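You operate a simulated robot arm through the tools that you are given. There is no shell and no other tool.

You run a simulated robot arm. Do the job below in one go: nothing can be reset, and whatever is moved stays where it is left.

JOB
Raise and clamp the orange bike's stem, lower the thick seat post to mark B, switch on, pick level 2.
Fine: shut the lower seat clamp again. Where these are worked on the way, their far stop is far enough and under half their travel is too little: lower seat clamp.

It is judged by the outcome, as a careful person would: the job done as asked, and still so three seconds after it is handed in. It fails if anything else is knocked over, pushed out of place, dropped, spilled or broken.

ROBOT AND FRAMES
A 6-joint arm with a two-finger parallel gripper, fixed in place. Base frame: the origin is on the floor under the middle of its stand, x ahead of it, y to its left, z up. Units: mm, degrees, N and s.
With the tool pointing down near the work surface it reaches from about 320 to 800 mm from the base axis. Its first joint turns from -166.0 to 166.0 degrees. Payload 3.91 kg.
Tool frame: the origin (TCP) lies between the finger pads and is the grasp point; the fingertips stand 30 mm ahead of it; z points along the fingers, y is the line along which they close. Largest opening 110 mm; finger width 20, thickness 10; the body of the gripper, 48 by 112 mm, starts 55 mm behind the TCP.
Orientation is that of the tool frame in the base frame, as a unit quaternion [w, x, y, z]. With the fingers straight down and closing along the base's y, the tool's x points along the base's -x, its y along +y and its z along -z.

CONTROLS
- The arm moves only by the tool apply_moves. Its argument "rows" is a list of rows, each a list of 2 entries, a list of its own where there are three numbers: the shift along the base's x, y, z in units of 200 mm (1.0 is 200 mm), then the turn, a rotation vector about the base's x, y, z in units of 120 degrees (1.0 is 120 degrees). In form: [[[x, y, z], [wx, wy, wz]], ...]. A call has 1 to 20 rows; each row is the pose to reach, as a shift and turn from the pose commanded when the call began. "hand" is the opening, from 0 (shut) to 1 (fully open), set as the call begins (left out, the last holds). A call with a number of a shift or a turn outside -1 to 1 is refused whole. Rows are played at 5 a second. More than 50 mm and 8.6 degrees between two rows, or a gripper value outside its range, and nothing of the call is played. A pose out of reach is approached as far as the arm can. The call stops where the force on the tool passes 90 N (or 10 N more than at its start, if that is more) or the arm is blocked; 0.2 s more then pass. The fingers move at their own pace (about 45 mm/s each) and stop on an object; they squeeze with about 31 N. The grip force told is the motor's: it shows also when the fingers shut on nothing. Time passes only in rows, and 0.2 s behind the last, so rows that repeat a pose let the fingers close. The reply holds the time, the measured pose of the TCP, the force on the tool along the base axes, the opening and the grip force, in the units named above and with some noise, with the torque about the TCP (base axes, N m) and any sound that the robot's microphone picked up, and new pictures: "pictures" is both (left out), scene, wrist or none.
- Cameras (640 x 400 px; columns grow to the right, rows downward): "scene" is fixed at [222.1, -640.5, 1478.9]; the picture's right is [0.97, -0.23, 0.00], its down [-0.15, -0.61, -0.78] and it looks along [0.18, 0.75, -0.63] (base axes); focal length 363 px, centre (320, 200). "wrist" rides on the gripper at [77, 7, -115] in the tool frame; the picture's right is [-0.09, 1.00, 0.00], its down [-0.80, -0.07, -0.59] and it looks along [-0.59, -0.05, 0.80] (tool axes); focal length 270 px, centre (320, 200). There is no depth. A picture from a camera that has moved, and an enlarged one, comes with that camera's place and axes in the base frame and with its lens. The place of the scene camera against the robot may be out by one fixed shift of up to 18 mm in any direction.
- lift_body(by): slides the trunk up (or, below 0, down) by that many mm; the arm rides with it, the base frame stays. It gives what a move gives, with no picture.
- zoom(camera, box): a new picture of the part [left, top, right, bottom] of that camera's present view, enlarged. No time passes.
- hand_in(): hands the job in; it is judged then, once.

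Places have to be worked out from the pictures, the camera data and where the tool is seen. Open the gripper and draw the arm clear of the work before you hand the job in, unless the task says otherwise.

The tools are called after "Emit:" by a JSON object that holds its "fn" and its "kwargs". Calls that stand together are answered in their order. apply_moves: Moves the arm, as the interface text tells. Its arguments: {"type":"object","properties":{"rows":{"type":"array","items":{"type":"array"}},"hand":{"type":"number"},"pictures":{"type":"string","enum":["both","scene","wrist","none"]}},"required":["rows"]} The other tools are called the same way: lift_body (by) moves the trunk up or down; zoom (camera, box) takes an enlarged picture of a part of a camera's view; hand_in () hands the job in.

At the start:

```text
time_s: 0.0
position: [374.8, 340.5, 1055.2]
orientation: [0.0, 0.0, 1.0, 0.0]
wrist_force: [-0.5, 0.1, -0.5]
torque: [-0.01, 0.01, -0.01]
opening: 110.0
grasp_force: 0.1
trunk travel left (down, up): [-425.0, 185.0]
```

scene: 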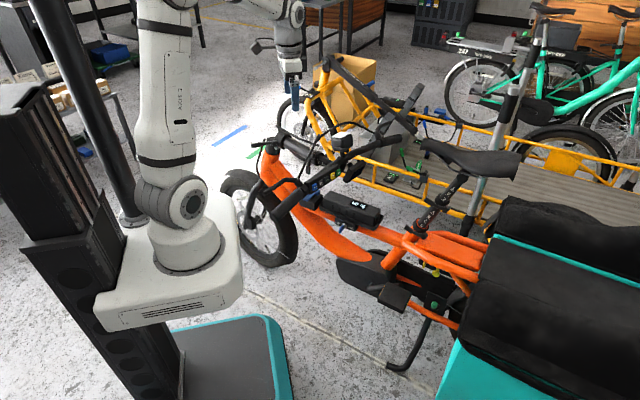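
wrist: 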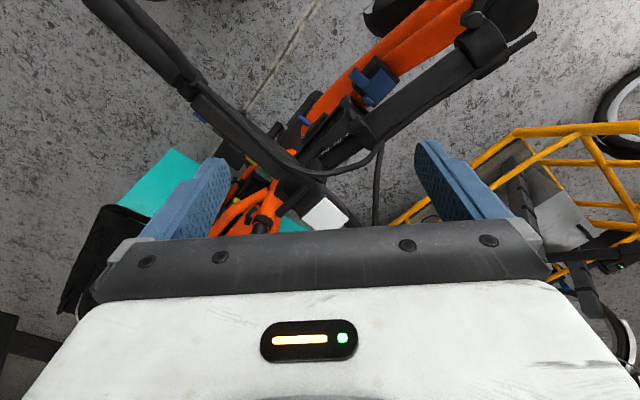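

I'll begin by looking closely at the orange bike in the scene view: the stem area, display, and seat post.

Emit:
{"fn": "zoom", "kwargs": {"camera": "scene", "box": [220, 120, 380, 220]}}

Emit:
{"fn": "zoom", "kwargs": {"camera": "scene", "box": [380, 120, 540, 220]}}

Emit:
{"fn": "zoom", "kwargs": {"camera": "scene", "box": [300, 180, 460, 280]}}

Emit:
{"fn": "zoom", "kwargs": {"camera": "scene", "box": [240, 40, 400, 140]}}

Emit:
{"fn": "zoom", "kwargs": {"camera": "wrist", "box": [160, 0, 560, 250]}}

```text
4.00 times, centred on (300, 170) of scene
camera zoom: at [222.1, -640.5, 1478.9], right [0.97, -0.23, 0.0], down [-0.15, -0.61, -0.78], along [0.18, 0.75, -0.63], focal length 1453 px, centre (400, 320)
```

zoom: 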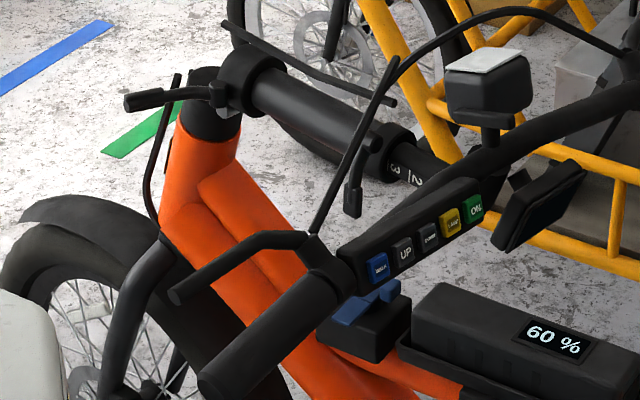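

```text
4.00 times, centred on (460, 170) of scene
camera zoom: at [222.1, -640.5, 1478.9], right [0.97, -0.23, 0.0], down [-0.15, -0.61, -0.78], along [0.18, 0.75, -0.63], focal length 1453 px, centre (-240, 320)
```

zoom: 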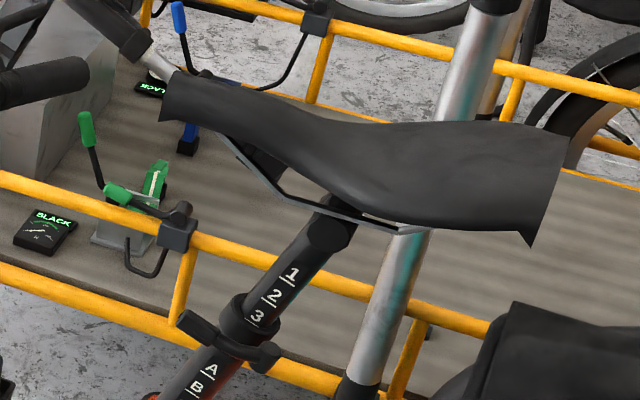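

```text
4.00 times, centred on (380, 230) of scene
camera zoom: at [222.1, -640.5, 1478.9], right [0.97, -0.23, 0.0], down [-0.15, -0.61, -0.78], along [0.18, 0.75, -0.63], focal length 1453 px, centre (80, 80)
```

zoom: 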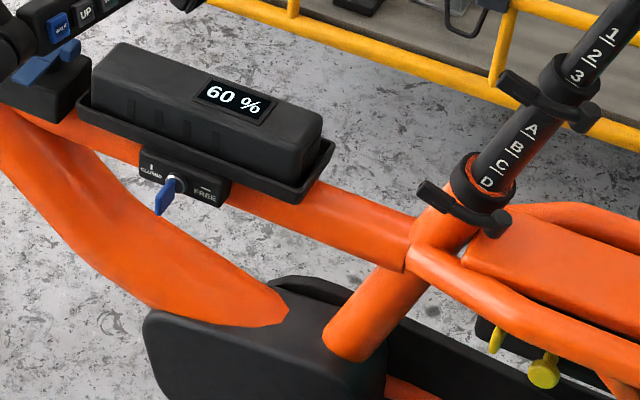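

```text
4.00 times, centred on (320, 90) of scene
camera zoom: at [222.1, -640.5, 1478.9], right [0.97, -0.23, 0.0], down [-0.15, -0.61, -0.78], along [0.18, 0.75, -0.63], focal length 1453 px, centre (320, 640)
```

zoom: 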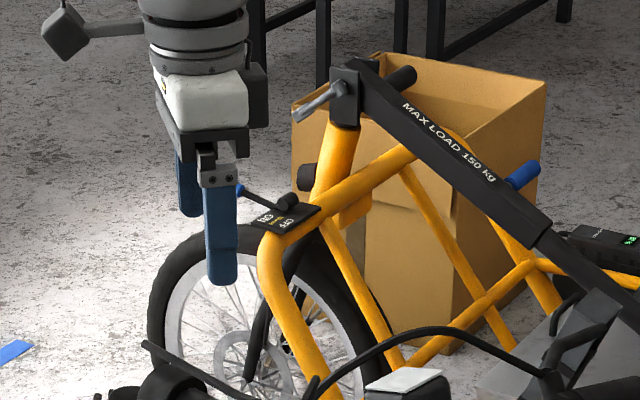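

```text
1.60 times, centred on (360, 125) of wrist
camera zoom: at [298.2, 347.6, 1169.0], right [0.09, 1.0, 0.0], down [0.8, -0.07, 0.59], along [0.59, -0.05, -0.8], focal length 432 px, centre (256, 320)
```

zoom: 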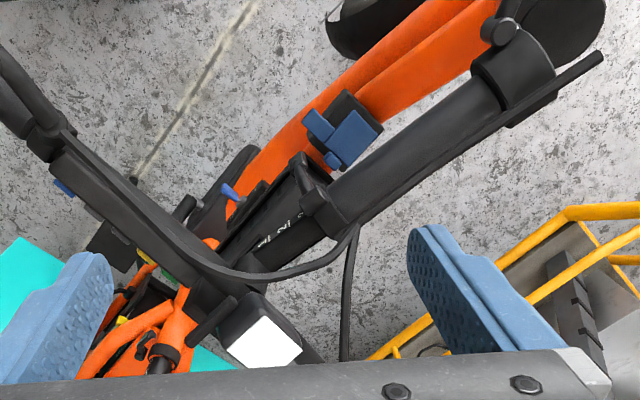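

Stereo from the two views puts the stem hinge near (352, 537, 800), with the stem folded back about level towards (470, 350, 804). I zoom in further on the hinge, clamp levers, control pad and seat clamps before moving.

Emit:
{"fn": "zoom", "kwargs": {"camera": "wrist", "box": [340, 0, 560, 137]}}

Emit:
{"fn": "zoom", "kwargs": {"camera": "wrist", "box": [190, 80, 410, 218]}}

Emit:
{"fn": "zoom", "kwargs": {"camera": "scene", "box": [240, 125, 320, 175]}}

Emit:
{"fn": "zoom", "kwargs": {"camera": "scene", "box": [295, 150, 375, 200]}}

Emit:
{"fn": "zoom", "kwargs": {"camera": "scene", "box": [395, 185, 475, 245]}}

Emit:
{"fn": "zoom", "kwargs": {"camera": "scene", "box": [290, 175, 350, 215]}}

```text
2.91 times, centred on (450, 68) of wrist
camera zoom: at [298.2, 347.6, 1169.0], right [0.09, 1.0, 0.0], down [0.8, -0.07, 0.59], along [0.59, -0.05, -0.8], focal length 786 px, centre (-58, 582)
```

zoom: 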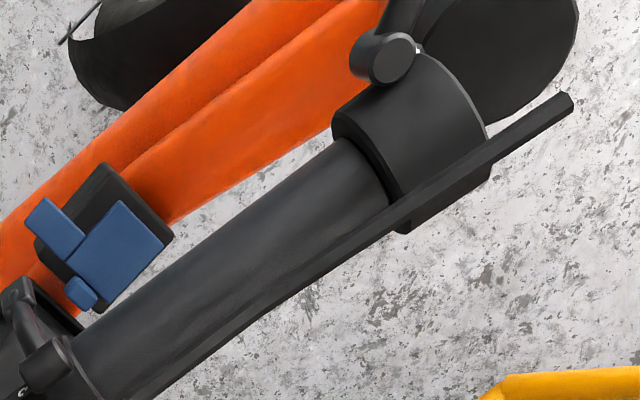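

```text
2.90 times, centred on (300, 149) of wrist
camera zoom: at [298.2, 347.6, 1169.0], right [0.09, 1.0, 0.0], down [0.8, -0.07, 0.59], along [0.59, -0.05, -0.8], focal length 783 px, centre (378, 348)
```

zoom: 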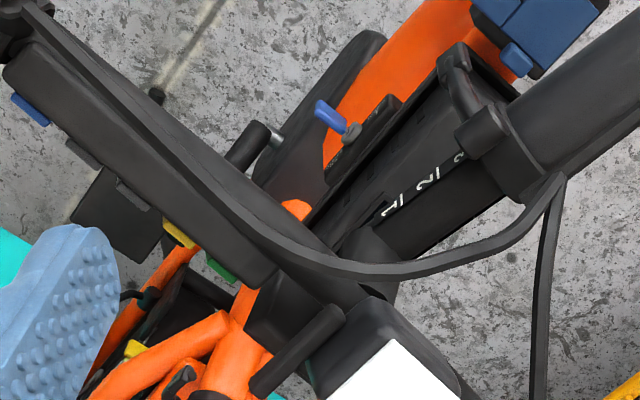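

```text
8.00 times, centred on (280, 150) of scene
camera zoom: at [222.1, -640.5, 1478.9], right [0.97, -0.23, 0.0], down [-0.15, -0.61, -0.78], along [0.18, 0.75, -0.63], focal length 2906 px, centre (640, 600)
```

zoom: 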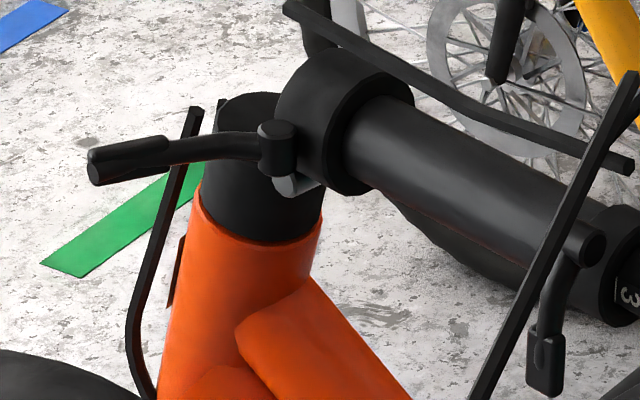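

```text
8.00 times, centred on (335, 175) of scene
camera zoom: at [222.1, -640.5, 1478.9], right [0.97, -0.23, 0.0], down [-0.15, -0.61, -0.78], along [0.18, 0.75, -0.63], focal length 2906 px, centre (200, 400)
```

zoom: 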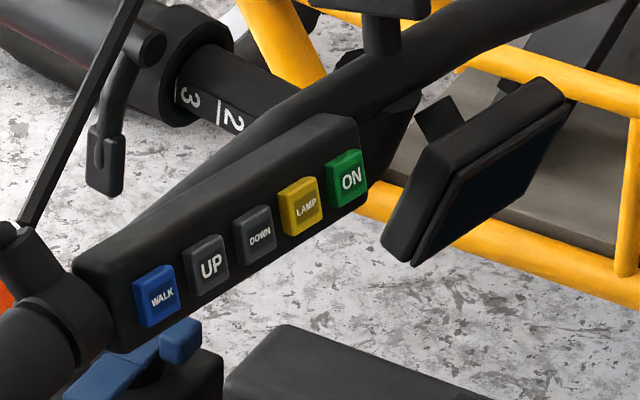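

```text
6.67 times, centred on (435, 215) of scene
camera zoom: at [222.1, -640.5, 1478.9], right [0.97, -0.23, 0.0], down [-0.15, -0.61, -0.78], along [0.18, 0.75, -0.63], focal length 2422 px, centre (-447, 100)
```

zoom: 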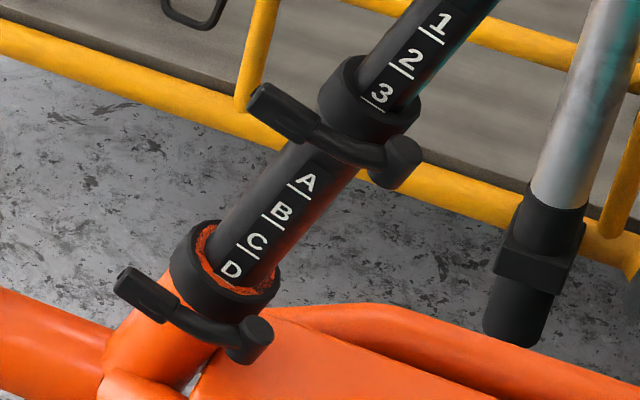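

```text
10.00 times, centred on (320, 195) of scene
camera zoom: at [222.1, -640.5, 1478.9], right [0.97, -0.23, 0.0], down [-0.15, -0.61, -0.78], along [0.18, 0.75, -0.63], focal length 3632 px, centre (320, 250)
```

zoom: 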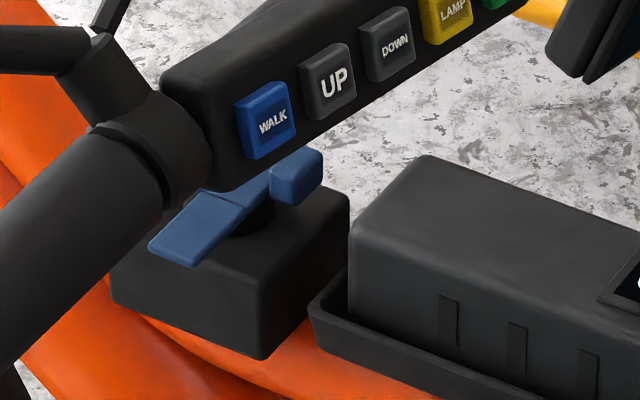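

The orange stem is folded back about level, with its hinge lever sticking forward on the robot's side. I move to look at the hinge from the left and above with the wrist camera.

Emit:
{"fn": "apply_moves", "kwargs": {"rows": [[[-0.11, 0.138, -0.1], [0, 0, 0.058]], [[-0.22, 0.276, -0.2], [0, 0, 0.117]], [[-0.33, 0.414, -0.3], [0, 0, 0.175]], [[-0.44, 0.552, -0.4], [0, 0, 0.233]], [[-0.554, 0.69, -0.5], [0, 0, 0.2917]]], "pictures": "both"}}

```text
time_s: 1.2
position: [263.4, 480.2, 955.7]
orientation: [0.0, -0.302, 0.953, 0.0]
wrist_force: [-0.9, 0.0, 0.3]
torque: [-0.02, 0.0, -0.01]
opening: 109.7
grasp_force: 0.1
trunk travel left (down, up): [-425.0, 185.0]
camera wrist: at [196.7, 441.3, 1069.1], right [-0.5, 0.86, 0.0], down [0.7, 0.4, 0.59], along [0.51, 0.3, -0.8], focal length 270 px, centre (320, 200)
```

scene: 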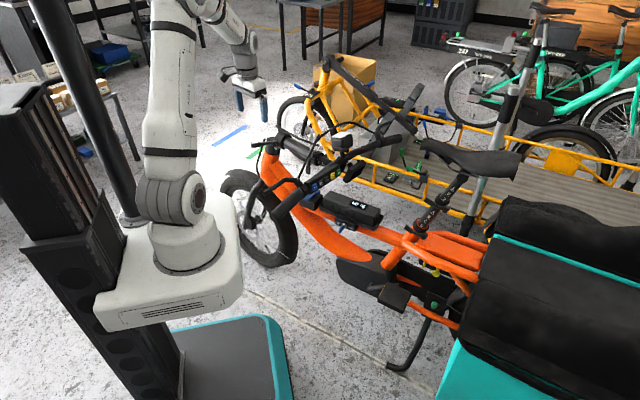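
wrist: 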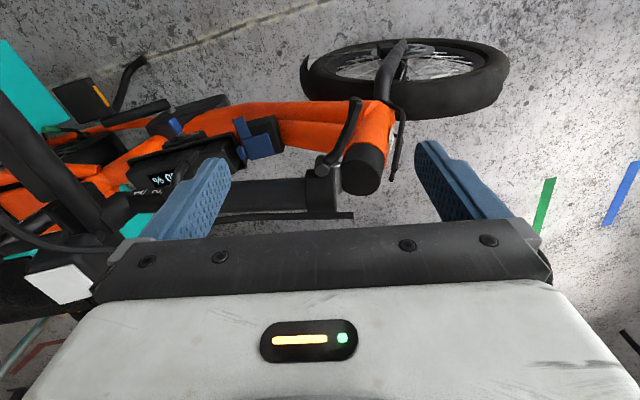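

Emit:
{"fn": "zoom", "kwargs": {"camera": "wrist", "box": [270, 90, 430, 215]}}

Emit:
{"fn": "zoom", "kwargs": {"camera": "wrist", "box": [80, 80, 300, 217]}}

Emit:
{"fn": "zoom", "kwargs": {"camera": "scene", "box": [220, 120, 380, 220]}}

```text
3.20 times, centred on (350, 152) of wrist
camera zoom: at [196.7, 441.3, 1069.1], right [-0.5, 0.86, 0.0], down [0.7, 0.4, 0.59], along [0.51, 0.3, -0.8], focal length 865 px, centre (224, 352)
```

zoom: 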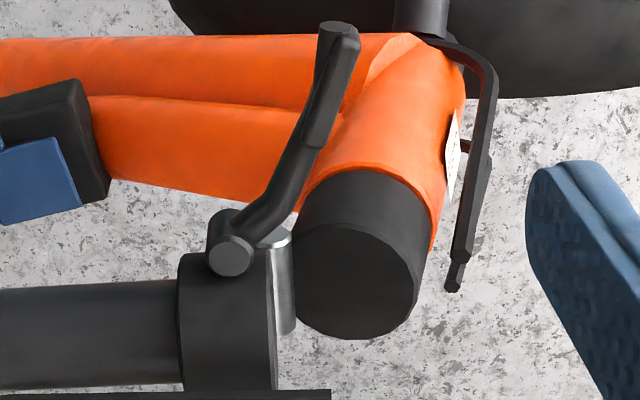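

```text
2.91 times, centred on (190, 148) of wrist
camera zoom: at [196.7, 441.3, 1069.1], right [-0.5, 0.86, 0.0], down [0.7, 0.4, 0.59], along [0.51, 0.3, -0.8], focal length 786 px, centre (698, 350)
```

zoom: 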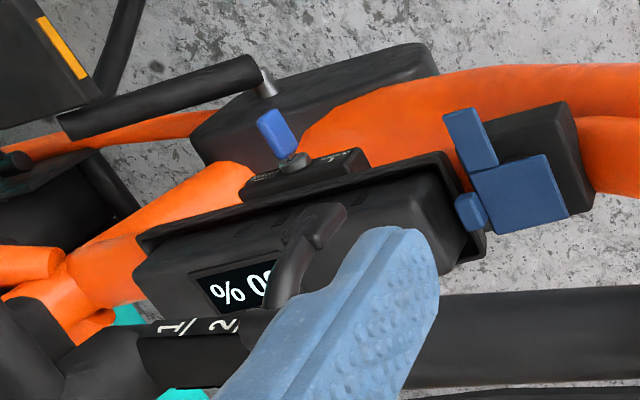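

```text
4.00 times, centred on (300, 170) of scene
camera zoom: at [222.1, -640.5, 1478.9], right [0.97, -0.23, 0.0], down [-0.15, -0.61, -0.78], along [0.18, 0.75, -0.63], focal length 1453 px, centre (400, 320)
```

zoom: 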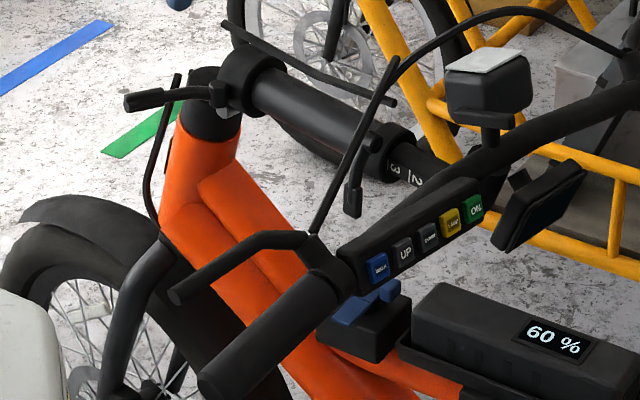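

The hinge barrel is at about (331, 547, 763), and the lever sticks out left and forward from its pivot near (322, 518, 806). I'll raise the stem with closed fingers pushed in under it from the robot's side. First I pitch the tool level and go high, so the trunk can then be lowered.

Emit:
{"fn": "apply_moves", "kwargs": {"rows": [[[0.009, -0.02, 0.083], [0.0359, -0.0512, 0]], [[0.017, -0.041, 0.167], [0.0718, -0.1023, 0]], [[0.026, -0.061, 0.25], [0.1076, -0.1535, 0]], [[0.034, -0.082, 0.333], [0.1435, -0.2047, 0]], [[0.043, -0.102, 0.417], [0.1794, -0.2558, 0]], [[0.052, -0.123, 0.5], [0.2153, -0.307, 0]], [[0.06, -0.143, 0.583], [0.2511, -0.3582, 0]], [[0.069, -0.164, 0.667], [0.287, -0.4093, 0]], [[0.077, -0.184, 0.75], [0.3229, -0.4605, 0]], [[0.086, -0.205, 0.833], [0.3588, -0.5117, 0]], [[0.094, -0.225, 0.917], [0.3946, -0.5628, 0]], [[0.103, -0.2455, 1.0], [0.4305, -0.614, 0]]], "hand": 0, "pictures": "both"}}

```text
time_s: 3.8
position: [283.7, 429.5, 1157.3]
orientation: [0.674, -0.213, 0.674, 0.213]
wrist_force: [1.0, -0.8, -0.7]
torque: [0.01, -0.05, 0.01]
opening: 0.0
grasp_force: 30.8
trunk travel left (down, up): [-425.0, 185.0]
camera wrist: at [187.2, 369.6, 1077.9], right [-0.57, 0.81, 0.09], down [-0.45, -0.4, 0.8], along [0.69, 0.42, 0.59], focal length 270 px, centre (320, 200)
```

scene: 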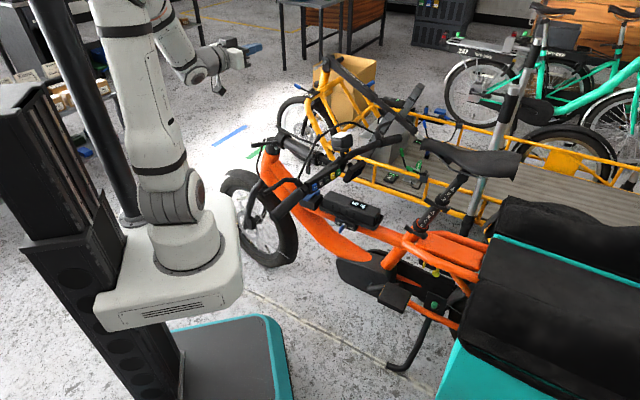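
wrist: 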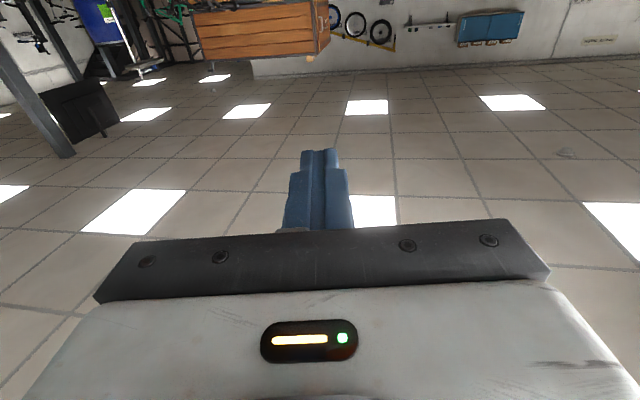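

The tool now points level across the bike, well left of the stem and clear of it. I lower the trunk in stages.

Emit:
{"fn": "lift_body", "kwargs": {"by": -250}}

Emit:
{"fn": "zoom", "kwargs": {"camera": "scene", "box": [80, 0, 400, 300]}}

Emit:
{"fn": "zoom", "kwargs": {"camera": "wrist", "box": [0, 0, 640, 400]}}

```text
time_s: 6.4
position: [285.1, 430.5, 906.1]
orientation: [0.675, -0.213, 0.674, 0.213]
wrist_force: [0.4, 0.2, 0.3]
torque: [0.0, -0.04, 0.02]
opening: 0.0
grasp_force: 30.8
trunk travel left (down, up): [-175.0, 435.0]
```

```text
1.33 times, centred on (240, 150) of scene
camera zoom: at [222.1, -640.5, 1478.9], right [0.97, -0.23, 0.0], down [-0.15, -0.61, -0.78], along [0.18, 0.75, -0.63], focal length 484 px, centre (427, 267)
```

zoom: 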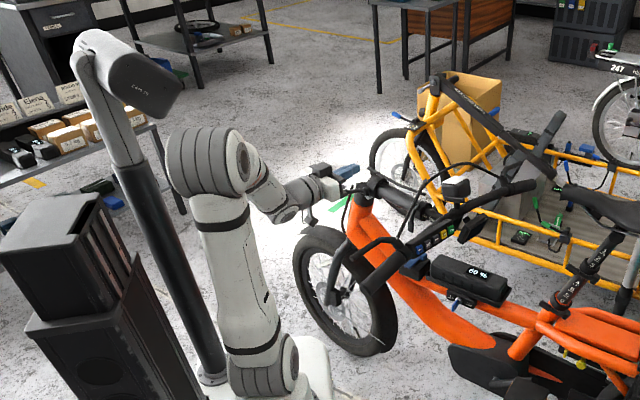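

```text
1.00 times, centred on (320, 200) of wrist (not enlarged: the box is as wide or as high as the picture)
camera zoom: at [187.1, 369.5, 827.9], right [-0.57, 0.82, 0.09], down [-0.45, -0.4, 0.8], along [0.69, 0.42, 0.59], focal length 270 px, centre (320, 200)
```

zoom: 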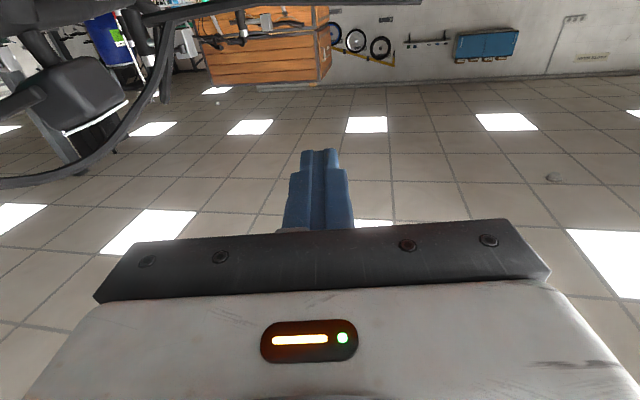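

The arm has come down as expected and its forearm stays clear of the handlebar. I lower the trunk the rest of the way so the fingers sit just below stem height.

Emit:
{"fn": "lift_body", "kwargs": {"by": -160}}

Emit:
{"fn": "zoom", "kwargs": {"camera": "scene", "box": [200, 80, 360, 180]}}

Emit:
{"fn": "zoom", "kwargs": {"camera": "scene", "box": [80, 50, 400, 250]}}

Emit:
{"fn": "zoom", "kwargs": {"camera": "wrist", "box": [0, 0, 640, 400]}}

```text
time_s: 8.2
position: [285.2, 430.5, 745.9]
orientation: [0.674, -0.213, 0.674, 0.213]
wrist_force: [-0.1, 0.7, 0.0]
torque: [0.01, 0.0, -0.01]
opening: 0.0
grasp_force: 30.9
trunk travel left (down, up): [-15.0, 595.0]
```

```text
4.00 times, centred on (280, 130) of scene
camera zoom: at [222.1, -640.5, 1478.9], right [0.97, -0.23, 0.0], down [-0.15, -0.61, -0.78], along [0.18, 0.75, -0.63], focal length 1453 px, centre (480, 480)
```

zoom: 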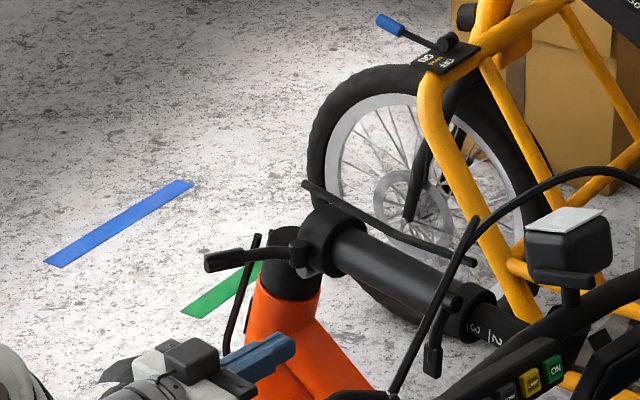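

```text
2.00 times, centred on (240, 150) of scene
camera zoom: at [222.1, -640.5, 1478.9], right [0.97, -0.23, 0.0], down [-0.15, -0.61, -0.78], along [0.18, 0.75, -0.63], focal length 726 px, centre (480, 300)
```

zoom: 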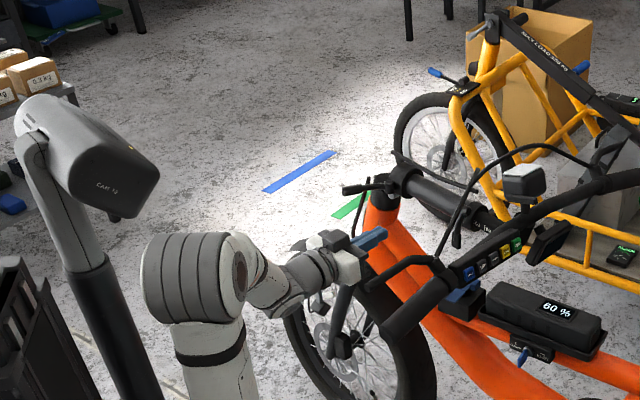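

```text
1.00 times, centred on (320, 200) of wrist (not enlarged: the box is as wide or as high as the picture)
camera zoom: at [187.1, 369.5, 667.9], right [-0.57, 0.82, 0.09], down [-0.45, -0.4, 0.8], along [0.69, 0.42, 0.59], focal length 270 px, centre (320, 200)
```

zoom: 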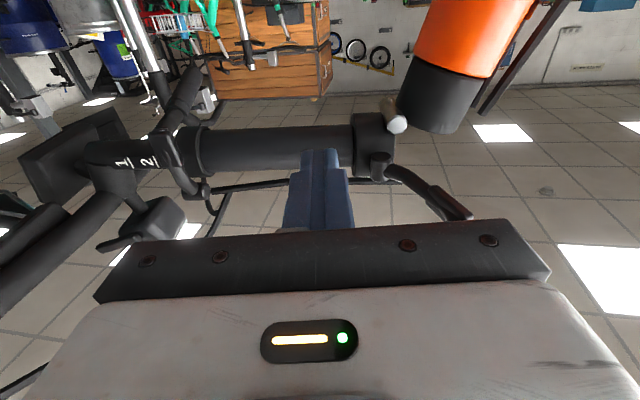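

The upward view from below shows the stem axis at z≈781 (underside ≈761) and the head tube leaning back about 21°. I lower the closed fingers to z≈733, shift rearward clear of the lever, and slide in under the tube.

Emit:
{"fn": "apply_moves", "kwargs": {"rows": [[[0.082, -0.117, -0.065], [0, 0, 0]], [[0.164, -0.234, -0.065], [0, 0, 0]], [[0.284, -0.15, -0.065], [0, 0, 0]], [[0.403, -0.066, -0.065], [0, 0, 0]]], "pictures": "both"}}

```text
time_s: 9.2
position: [363.9, 417.2, 733.7]
orientation: [0.674, -0.214, 0.674, 0.214]
wrist_force: [-0.1, 0.2, 0.2]
torque: [0.01, -0.01, 0.01]
opening: 0.0
grasp_force: 31.7
trunk travel left (down, up): [-15.0, 595.0]
camera wrist: at [266.8, 356.8, 655.2], right [-0.57, 0.82, 0.09], down [-0.45, -0.4, 0.8], along [0.69, 0.42, 0.59], focal length 270 px, centre (320, 200)
```

scene: 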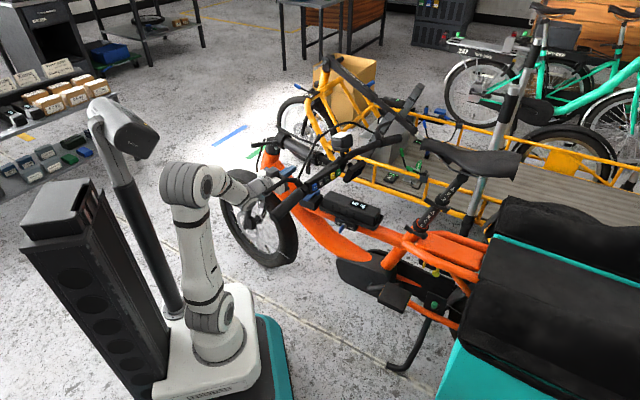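
wrist: 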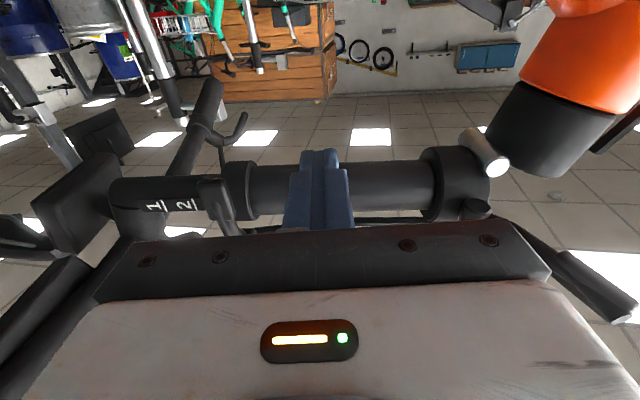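

The fingers are below the tube and lined up mid-way between the collar and the mid clamp. I advance the last 60 mm so they cross under the stem.

Emit:
{"fn": "apply_moves", "kwargs": {"rows": [[[0.08, 0.056, 0], [0, 0, 0]], [[0.16, 0.112, 0], [0, 0, 0]], [[0.242, 0.169, 0], [0, 0, 0]]], "pictures": "both"}}

```text
time_s: 10.0
position: [414.4, 450.5, 733.5]
orientation: [0.674, -0.213, 0.674, 0.213]
wrist_force: [0.2, 0.5, 0.0]
torque: [-0.02, 0.05, 0.0]
opening: 0.1
grasp_force: 30.8
trunk travel left (down, up): [-15.0, 595.0]
camera wrist: at [316.3, 390.0, 655.0], right [-0.57, 0.82, 0.09], down [-0.45, -0.4, 0.8], along [0.69, 0.42, 0.59], focal length 270 px, centre (320, 200)
```

scene: 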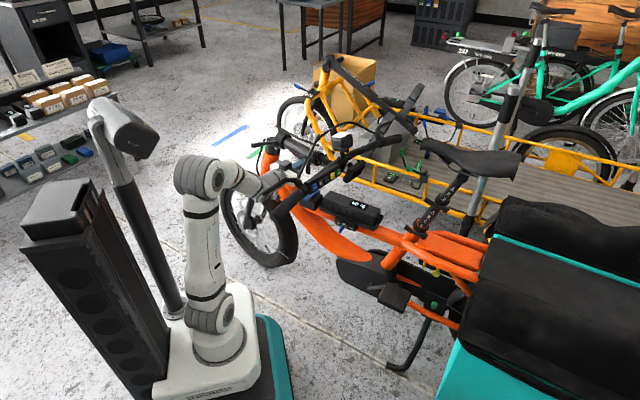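
wrist: 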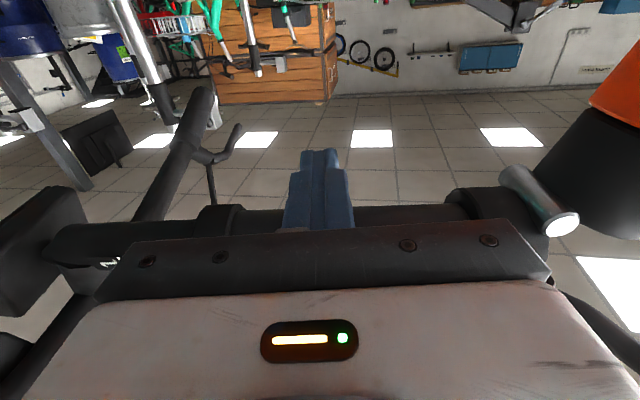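

The bar is under the stem (TCP at s≈-131, z≈733). I lift gently to make contact and watch the force and whether the stem follows.

Emit:
{"fn": "apply_moves", "kwargs": {"rows": [[[0, 0, 0.043], [0, 0, 0]], [[0, 0, 0.087], [0, 0, 0]], [[0, 0, 0.125], [0, 0, 0]], [[0, 0, 0.16], [0, 0, 0]], [[0, 0, 0.19], [0, 0, 0]]], "pictures": "both"}}

```text
time_s: 11.2
position: [414.0, 451.9, 763.2]
orientation: [0.668, -0.218, 0.679, 0.211]
wrist_force: [-5.3, -4.5, -45.3]
torque: [-0.41, 0.43, 0.41]
opening: 0.0
grasp_force: 30.5
trunk travel left (down, up): [-15.0, 595.0]
camera wrist: at [315.6, 389.6, 686.6], right [-0.57, 0.82, 0.08], down [-0.44, -0.39, 0.81], along [0.69, 0.43, 0.58], focal length 270 px, centre (320, 200)
```

scene: 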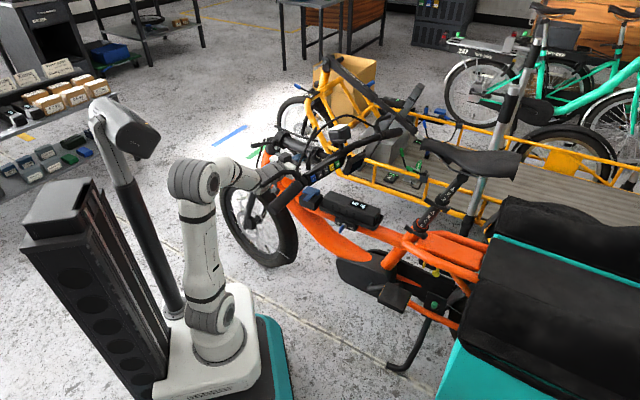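
wrist: 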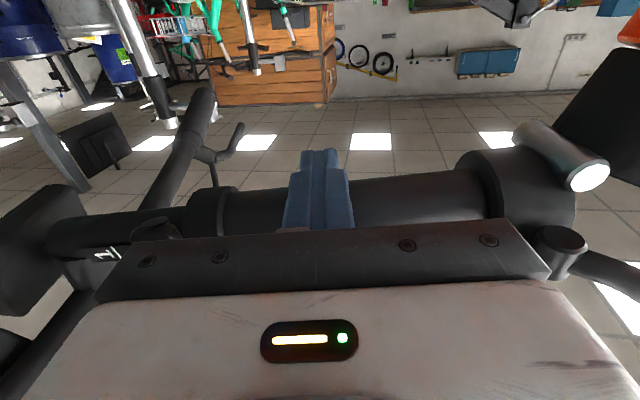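

The stem is following the fingers (about 45 N, handlebar rising in the scene view). I continue along the arc about the hinge.

Emit:
{"fn": "apply_moves", "kwargs": {"rows": [[[-0.003, 0.004, 0.035], [0, 0, 0]], [[-0.006, 0.008, 0.07], [0, 0, 0]], [[-0.011, 0.015, 0.105], [0, 0, 0]], [[-0.016, 0.0225, 0.14], [0, 0, 0]], [[-0.026, 0.037, 0.19], [0, 0, 0]], [[-0.038, 0.054, 0.2365], [0, 0, 0]]], "pictures": "both"}}

```text
time_s: 12.6
position: [407.5, 464.9, 808.2]
orientation: [0.668, -0.22, 0.679, 0.211]
wrist_force: [6.6, 12.2, -48.9]
torque: [-0.85, 0.36, -0.05]
opening: 0.0
grasp_force: 31.1
trunk travel left (down, up): [-15.0, 595.0]
camera wrist: at [309.0, 402.4, 732.2], right [-0.57, 0.81, 0.08], down [-0.43, -0.39, 0.81], along [0.69, 0.43, 0.58], focal length 270 px, centre (320, 200)
```

scene: 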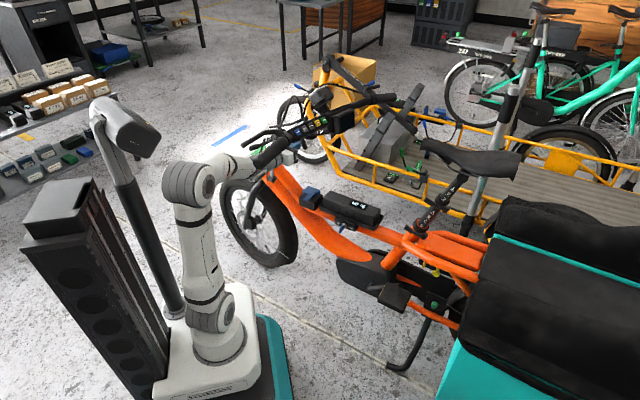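
wrist: 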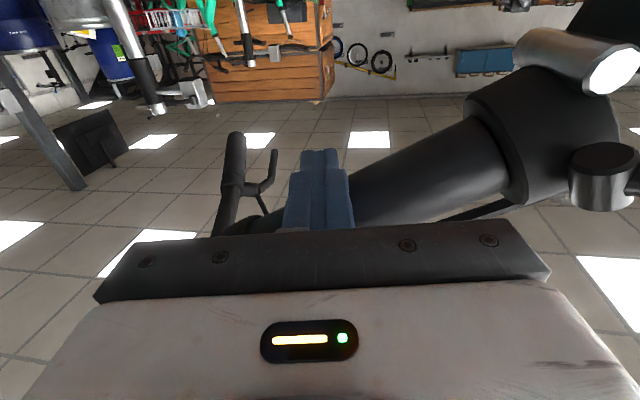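

The stem is up about 30°. I check the gap between the left handlebar grip and the forearm before going on.

Emit:
{"fn": "zoom", "kwargs": {"camera": "scene", "box": [160, 80, 400, 230]}}

```text
2.67 times, centred on (280, 155) of scene
camera zoom: at [222.1, -640.5, 1478.9], right [0.97, -0.23, 0.0], down [-0.15, -0.61, -0.78], along [0.18, 0.75, -0.63], focal length 969 px, centre (427, 320)
```

zoom: 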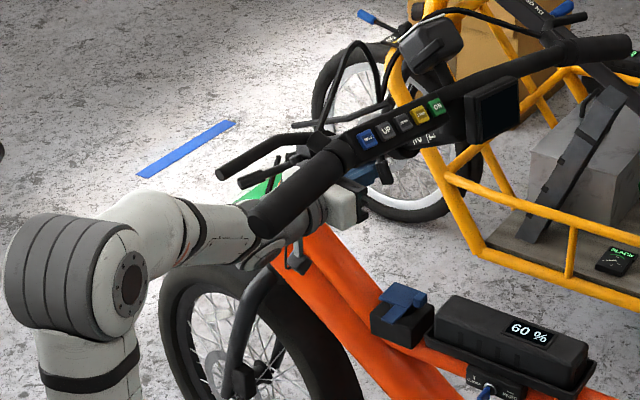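

The grip end is at about (236, 163, 972), roughly 40 mm clear of the forearm, and it passes above the forearm as it rises. I continue to about 50° in small steps.

Emit:
{"fn": "apply_moves", "kwargs": {"rows": [[[-0.007, 0.0105, 0.023], [0, 0, 0]], [[-0.0146, 0.0209, 0.046], [0, 0, 0]], [[-0.0227, 0.0323, 0.068], [0, 0, 0]], [[-0.0307, 0.0438, 0.09], [0, 0, 0]], [[-0.04, 0.0576, 0.111], [0, 0, 0]], [[-0.05, 0.0713, 0.132], [0, 0, 0]], [[-0.06, 0.0857, 0.1515], [0, 0, 0]], [[-0.07, 0.1, 0.1705], [0, 0, 0]]], "pictures": "both"}}

Emit:
{"fn": "zoom", "kwargs": {"camera": "scene", "box": [160, 60, 400, 210]}}

```text
time_s: 14.4
position: [393.4, 483.6, 847.2]
orientation: [0.672, -0.215, 0.677, 0.21]
wrist_force: [7.3, 0.5, -38.0]
torque: [-0.63, 0.35, -0.08]
opening: 0.0
grasp_force: 30.9
trunk travel left (down, up): [-15.0, 595.0]
camera wrist: at [296.0, 421.7, 770.2], right [-0.57, 0.82, 0.08], down [-0.44, -0.39, 0.81], along [0.69, 0.42, 0.58], focal length 270 px, centre (320, 200)
```

scene: 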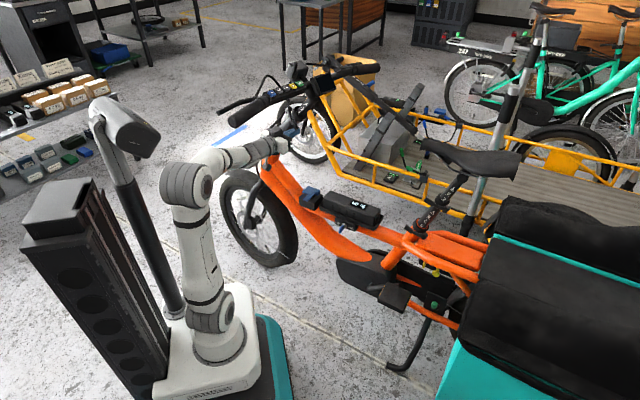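
wrist: 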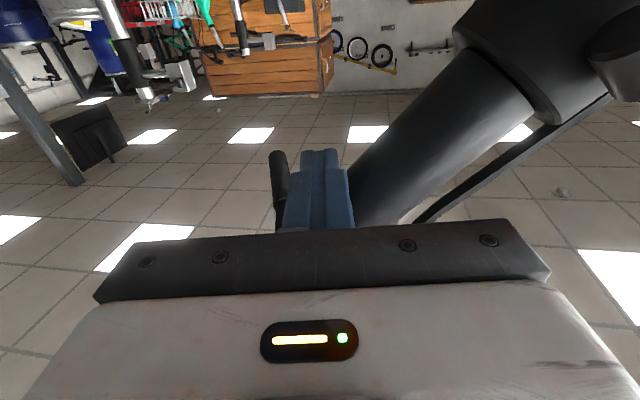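

```text
2.67 times, centred on (280, 135) of scene
camera zoom: at [222.1, -640.5, 1478.9], right [0.97, -0.23, 0.0], down [-0.15, -0.61, -0.78], along [0.18, 0.75, -0.63], focal length 969 px, centre (427, 373)
```

zoom: 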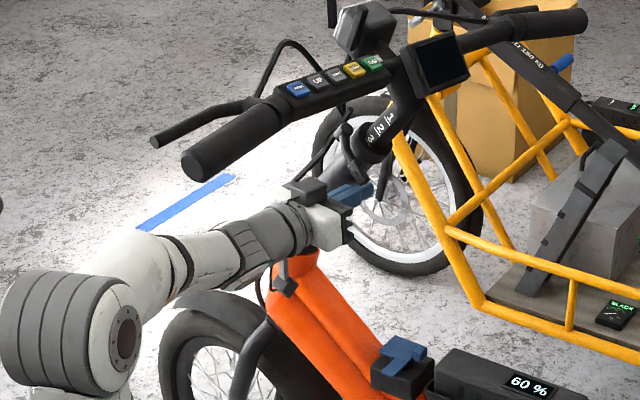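

The handlebar has passed well above the forearm, with the stem up about 50°. I continue towards upright at about 69° and watch the force for the end stop.

Emit:
{"fn": "apply_moves", "kwargs": {"rows": [[[-0.012, 0.0172, 0.018], [0, 0, 0]], [[-0.024, 0.0344, 0.0355], [0, 0, 0]], [[-0.036, 0.0514, 0.052], [0, 0, 0]], [[-0.048, 0.0684, 0.0685], [0, 0, 0]], [[-0.061, 0.0875, 0.083], [0, 0, 0]], [[-0.0746, 0.1065, 0.0975], [0, 0, 0]]], "pictures": "both"}}

Emit:
{"fn": "zoom", "kwargs": {"camera": "scene", "box": [200, 60, 360, 160]}}

```text
time_s: 15.8
position: [379.6, 503.6, 872.7]
orientation: [0.674, -0.213, 0.674, 0.213]
wrist_force: [6.7, -2.8, -17.8]
torque: [-0.29, 0.23, -0.18]
opening: 0.0
grasp_force: 30.5
trunk travel left (down, up): [-15.0, 595.0]
camera wrist: at [281.1, 442.6, 794.1], right [-0.57, 0.82, 0.09], down [-0.45, -0.4, 0.8], along [0.69, 0.42, 0.59], focal length 270 px, centre (320, 200)
```

scene: 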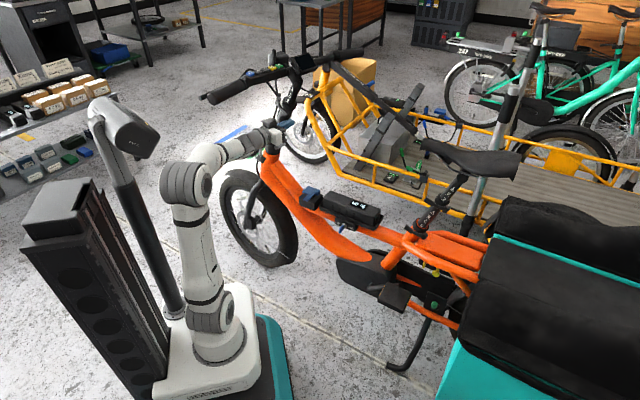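
wrist: 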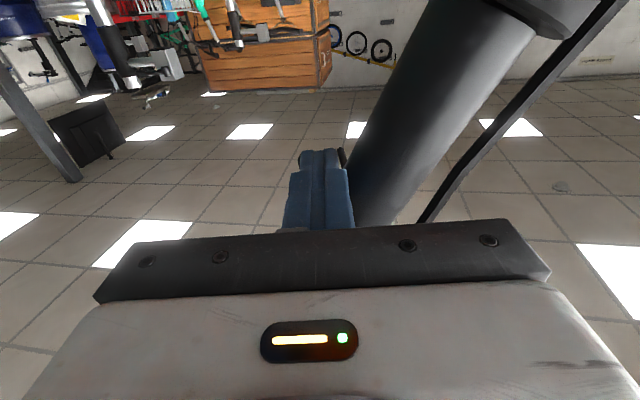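

```text
4.00 times, centred on (280, 110) of scene
camera zoom: at [222.1, -640.5, 1478.9], right [0.97, -0.23, 0.0], down [-0.15, -0.61, -0.78], along [0.18, 0.75, -0.63], focal length 1453 px, centre (480, 560)
```

zoom: 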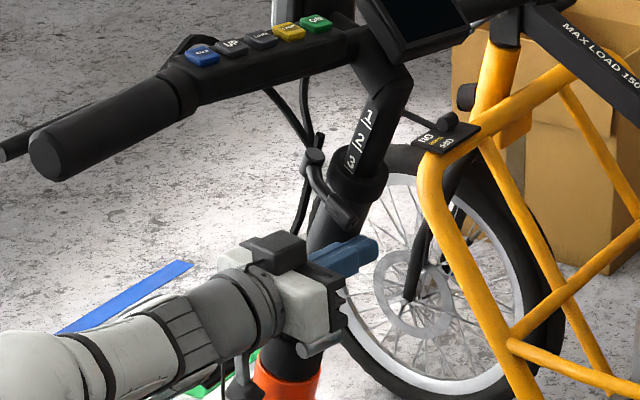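

The load is falling as the stem nears upright. I keep pushing forward in small steps, looking for the stop.

Emit:
{"fn": "apply_moves", "kwargs": {"rows": [[[-0.0138, 0.0197, 0.013], [0, 0, 0]], [[-0.0276, 0.0393, 0.026], [0, 0, 0]], [[-0.042, 0.06, 0.0365], [0, 0, 0]], [[-0.0565, 0.0807, 0.047], [0, 0, 0]]], "pictures": "both"}}

Emit:
{"fn": "zoom", "kwargs": {"camera": "scene", "box": [200, 60, 360, 160]}}

```text
time_s: 16.8
position: [368.3, 518.3, 881.3]
orientation: [0.673, -0.211, 0.676, 0.213]
wrist_force: [8.4, -16.5, -19.7]
torque: [-0.17, 0.28, -0.28]
opening: 0.1
grasp_force: 30.9
trunk travel left (down, up): [-15.0, 595.0]
camera wrist: at [270.5, 457.7, 802.6], right [-0.57, 0.82, 0.09], down [-0.45, -0.4, 0.8], along [0.69, 0.42, 0.59], focal length 270 px, centre (320, 200)
```

scene: 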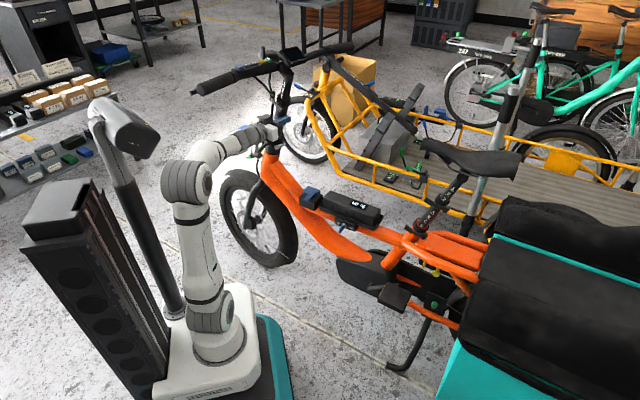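
wrist: 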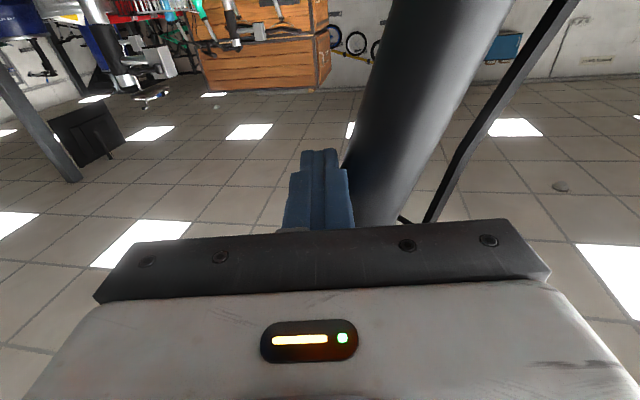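

```text
4.00 times, centred on (280, 110) of scene
camera zoom: at [222.1, -640.5, 1478.9], right [0.97, -0.23, 0.0], down [-0.15, -0.61, -0.78], along [0.18, 0.75, -0.63], focal length 1453 px, centre (480, 560)
```

zoom: 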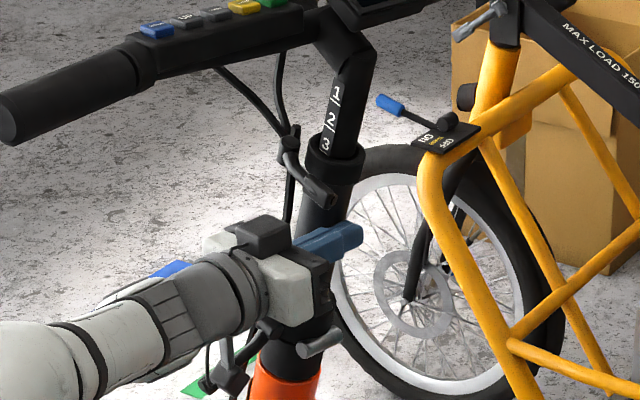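

Force is building slightly but the bar still tracks the command, so there may be a little travel left. I push on in 5 mm steps.

Emit:
{"fn": "apply_moves", "kwargs": {"rows": [[[-0.0152, 0.0217, 0.009], [0, 0, 0]], [[-0.0307, 0.0438, 0.0175], [0, 0, 0]]], "pictures": "both"}}

Emit:
{"fn": "zoom", "kwargs": {"camera": "scene", "box": [200, 60, 360, 160]}}

```text
time_s: 17.5
position: [369.3, 520.0, 881.0]
orientation: [0.675, -0.204, 0.679, 0.205]
wrist_force: [9.3, -29.1, -6.7]
torque: [0.17, 0.13, -0.43]
opening: 0.0
grasp_force: 30.7
trunk travel left (down, up): [-15.0, 595.0]
stopped in row 2: the force on the tool passed its limit at 91 N (the readings are from after the stop); the commanded pose is now the measured one
camera wrist: at [268.6, 460.2, 803.7], right [-0.55, 0.83, 0.09], down [-0.45, -0.39, 0.81], along [0.7, 0.4, 0.59], focal length 270 px, centre (320, 200)
```

scene: 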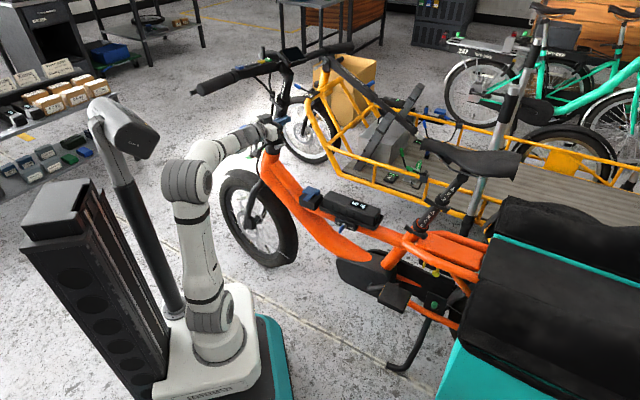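
wrist: 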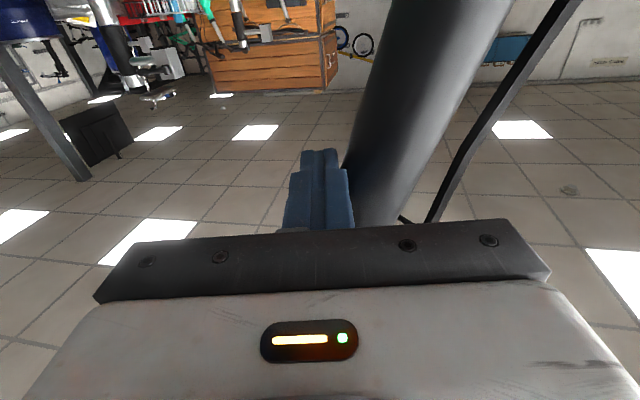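

```text
4.00 times, centred on (280, 110) of scene
camera zoom: at [222.1, -640.5, 1478.9], right [0.97, -0.23, 0.0], down [-0.15, -0.61, -0.78], along [0.18, 0.75, -0.63], focal length 1453 px, centre (480, 560)
```

zoom: 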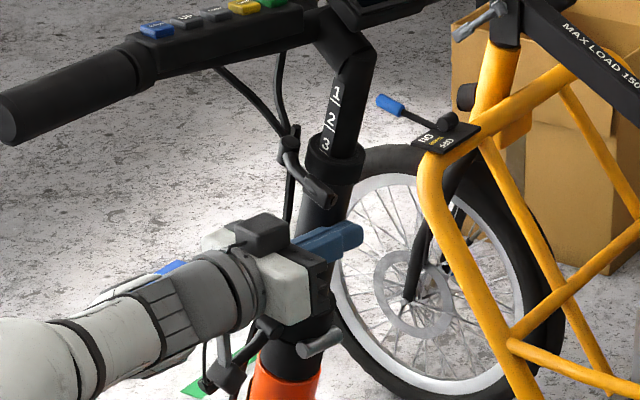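

The stem hit its stop (over 90 N, handlebar no longer moving), so it is fully raised. I back the fingers off slightly to test whether it stays up on its own.

Emit:
{"fn": "apply_moves", "kwargs": {"rows": [[[0.0086, -0.0123, -0.005], [0, 0, 0]], [[0.0172, -0.0246, -0.01], [0, 0, 0]], [[0.0172, -0.0246, -0.01], [0, 0, 0]]], "pictures": "both"}}

Emit:
{"fn": "zoom", "kwargs": {"camera": "scene", "box": [200, 60, 360, 160]}}

```text
time_s: 18.3
position: [367.8, 519.2, 878.3]
orientation: [0.673, -0.209, 0.678, 0.208]
wrist_force: [0.2, -1.1, 0.3]
torque: [0.04, -0.03, -0.06]
opening: 0.0
grasp_force: 30.7
trunk travel left (down, up): [-15.0, 595.0]
camera wrist: at [268.8, 458.8, 800.9], right [-0.56, 0.82, 0.09], down [-0.45, -0.39, 0.81], along [0.7, 0.41, 0.59], focal length 270 px, centre (320, 200)
```

scene: 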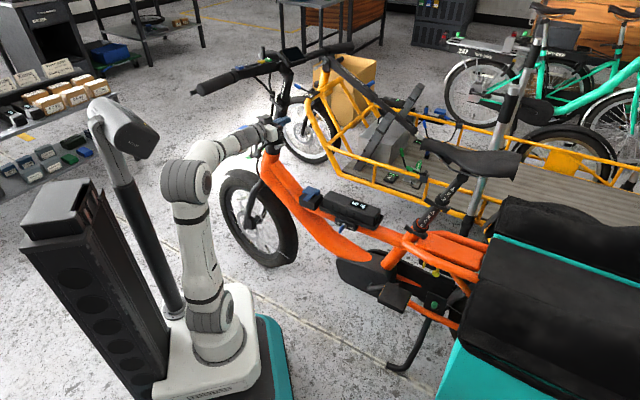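
wrist: 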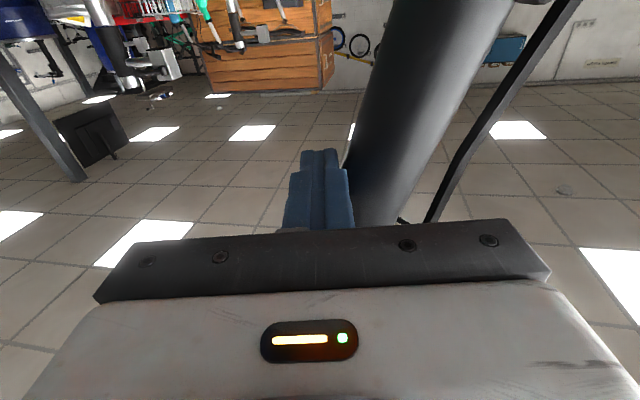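

```text
4.00 times, centred on (280, 110) of scene
camera zoom: at [222.1, -640.5, 1478.9], right [0.97, -0.23, 0.0], down [-0.15, -0.61, -0.78], along [0.18, 0.75, -0.63], focal length 1453 px, centre (480, 560)
```

zoom: 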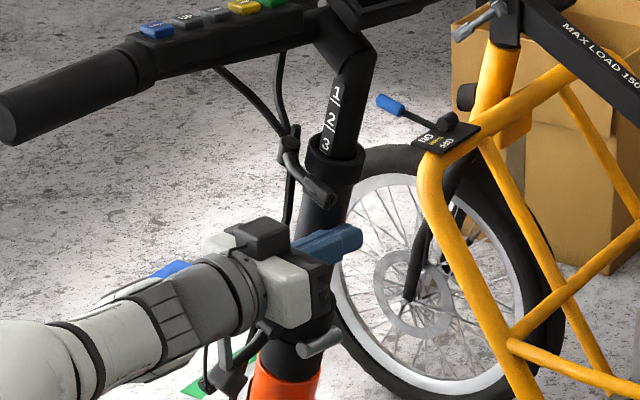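

Force is zero and the stem hasn't moved. I back off further to be sure the fingers are really clear of it.

Emit:
{"fn": "apply_moves", "kwargs": {"rows": [[[0.015, -0.0215, -0.01], [0, 0, 0]], [[0.03, -0.043, -0.02], [0, 0, 0]], [[0.06, -0.086, -0.03], [0, 0, 0]], [[0.06, -0.086, -0.03], [0, 0, 0]]], "pictures": "both"}}

Emit:
{"fn": "zoom", "kwargs": {"camera": "scene", "box": [200, 60, 360, 160]}}

```text
time_s: 19.3
position: [381.8, 500.8, 871.8]
orientation: [0.674, -0.208, 0.678, 0.207]
wrist_force: [0.3, 0.7, -0.2]
torque: [0.01, 0.01, -0.01]
opening: 0.0
grasp_force: 30.5
trunk travel left (down, up): [-15.0, 595.0]
camera wrist: at [281.9, 440.9, 794.7], right [-0.56, 0.83, 0.09], down [-0.45, -0.39, 0.81], along [0.7, 0.41, 0.59], focal length 270 px, centre (320, 200)
```

scene: 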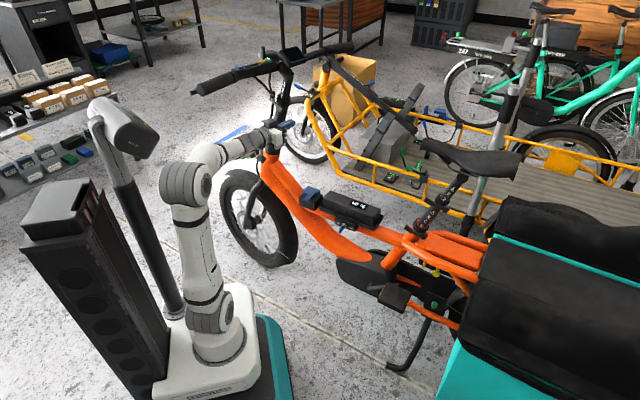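
wrist: 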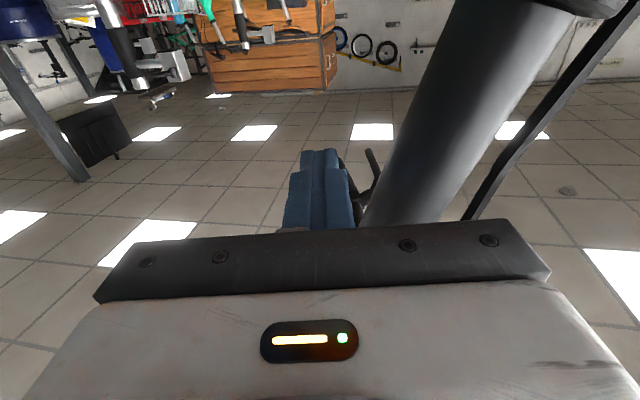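

```text
4.00 times, centred on (280, 110) of scene
camera zoom: at [222.1, -640.5, 1478.9], right [0.97, -0.23, 0.0], down [-0.15, -0.61, -0.78], along [0.18, 0.75, -0.63], focal length 1453 px, centre (480, 560)
```

zoom: 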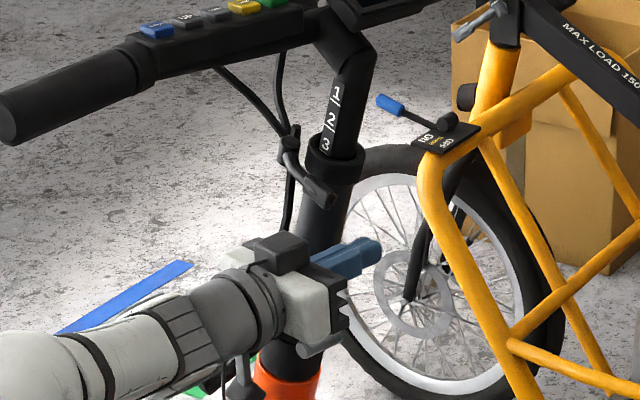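

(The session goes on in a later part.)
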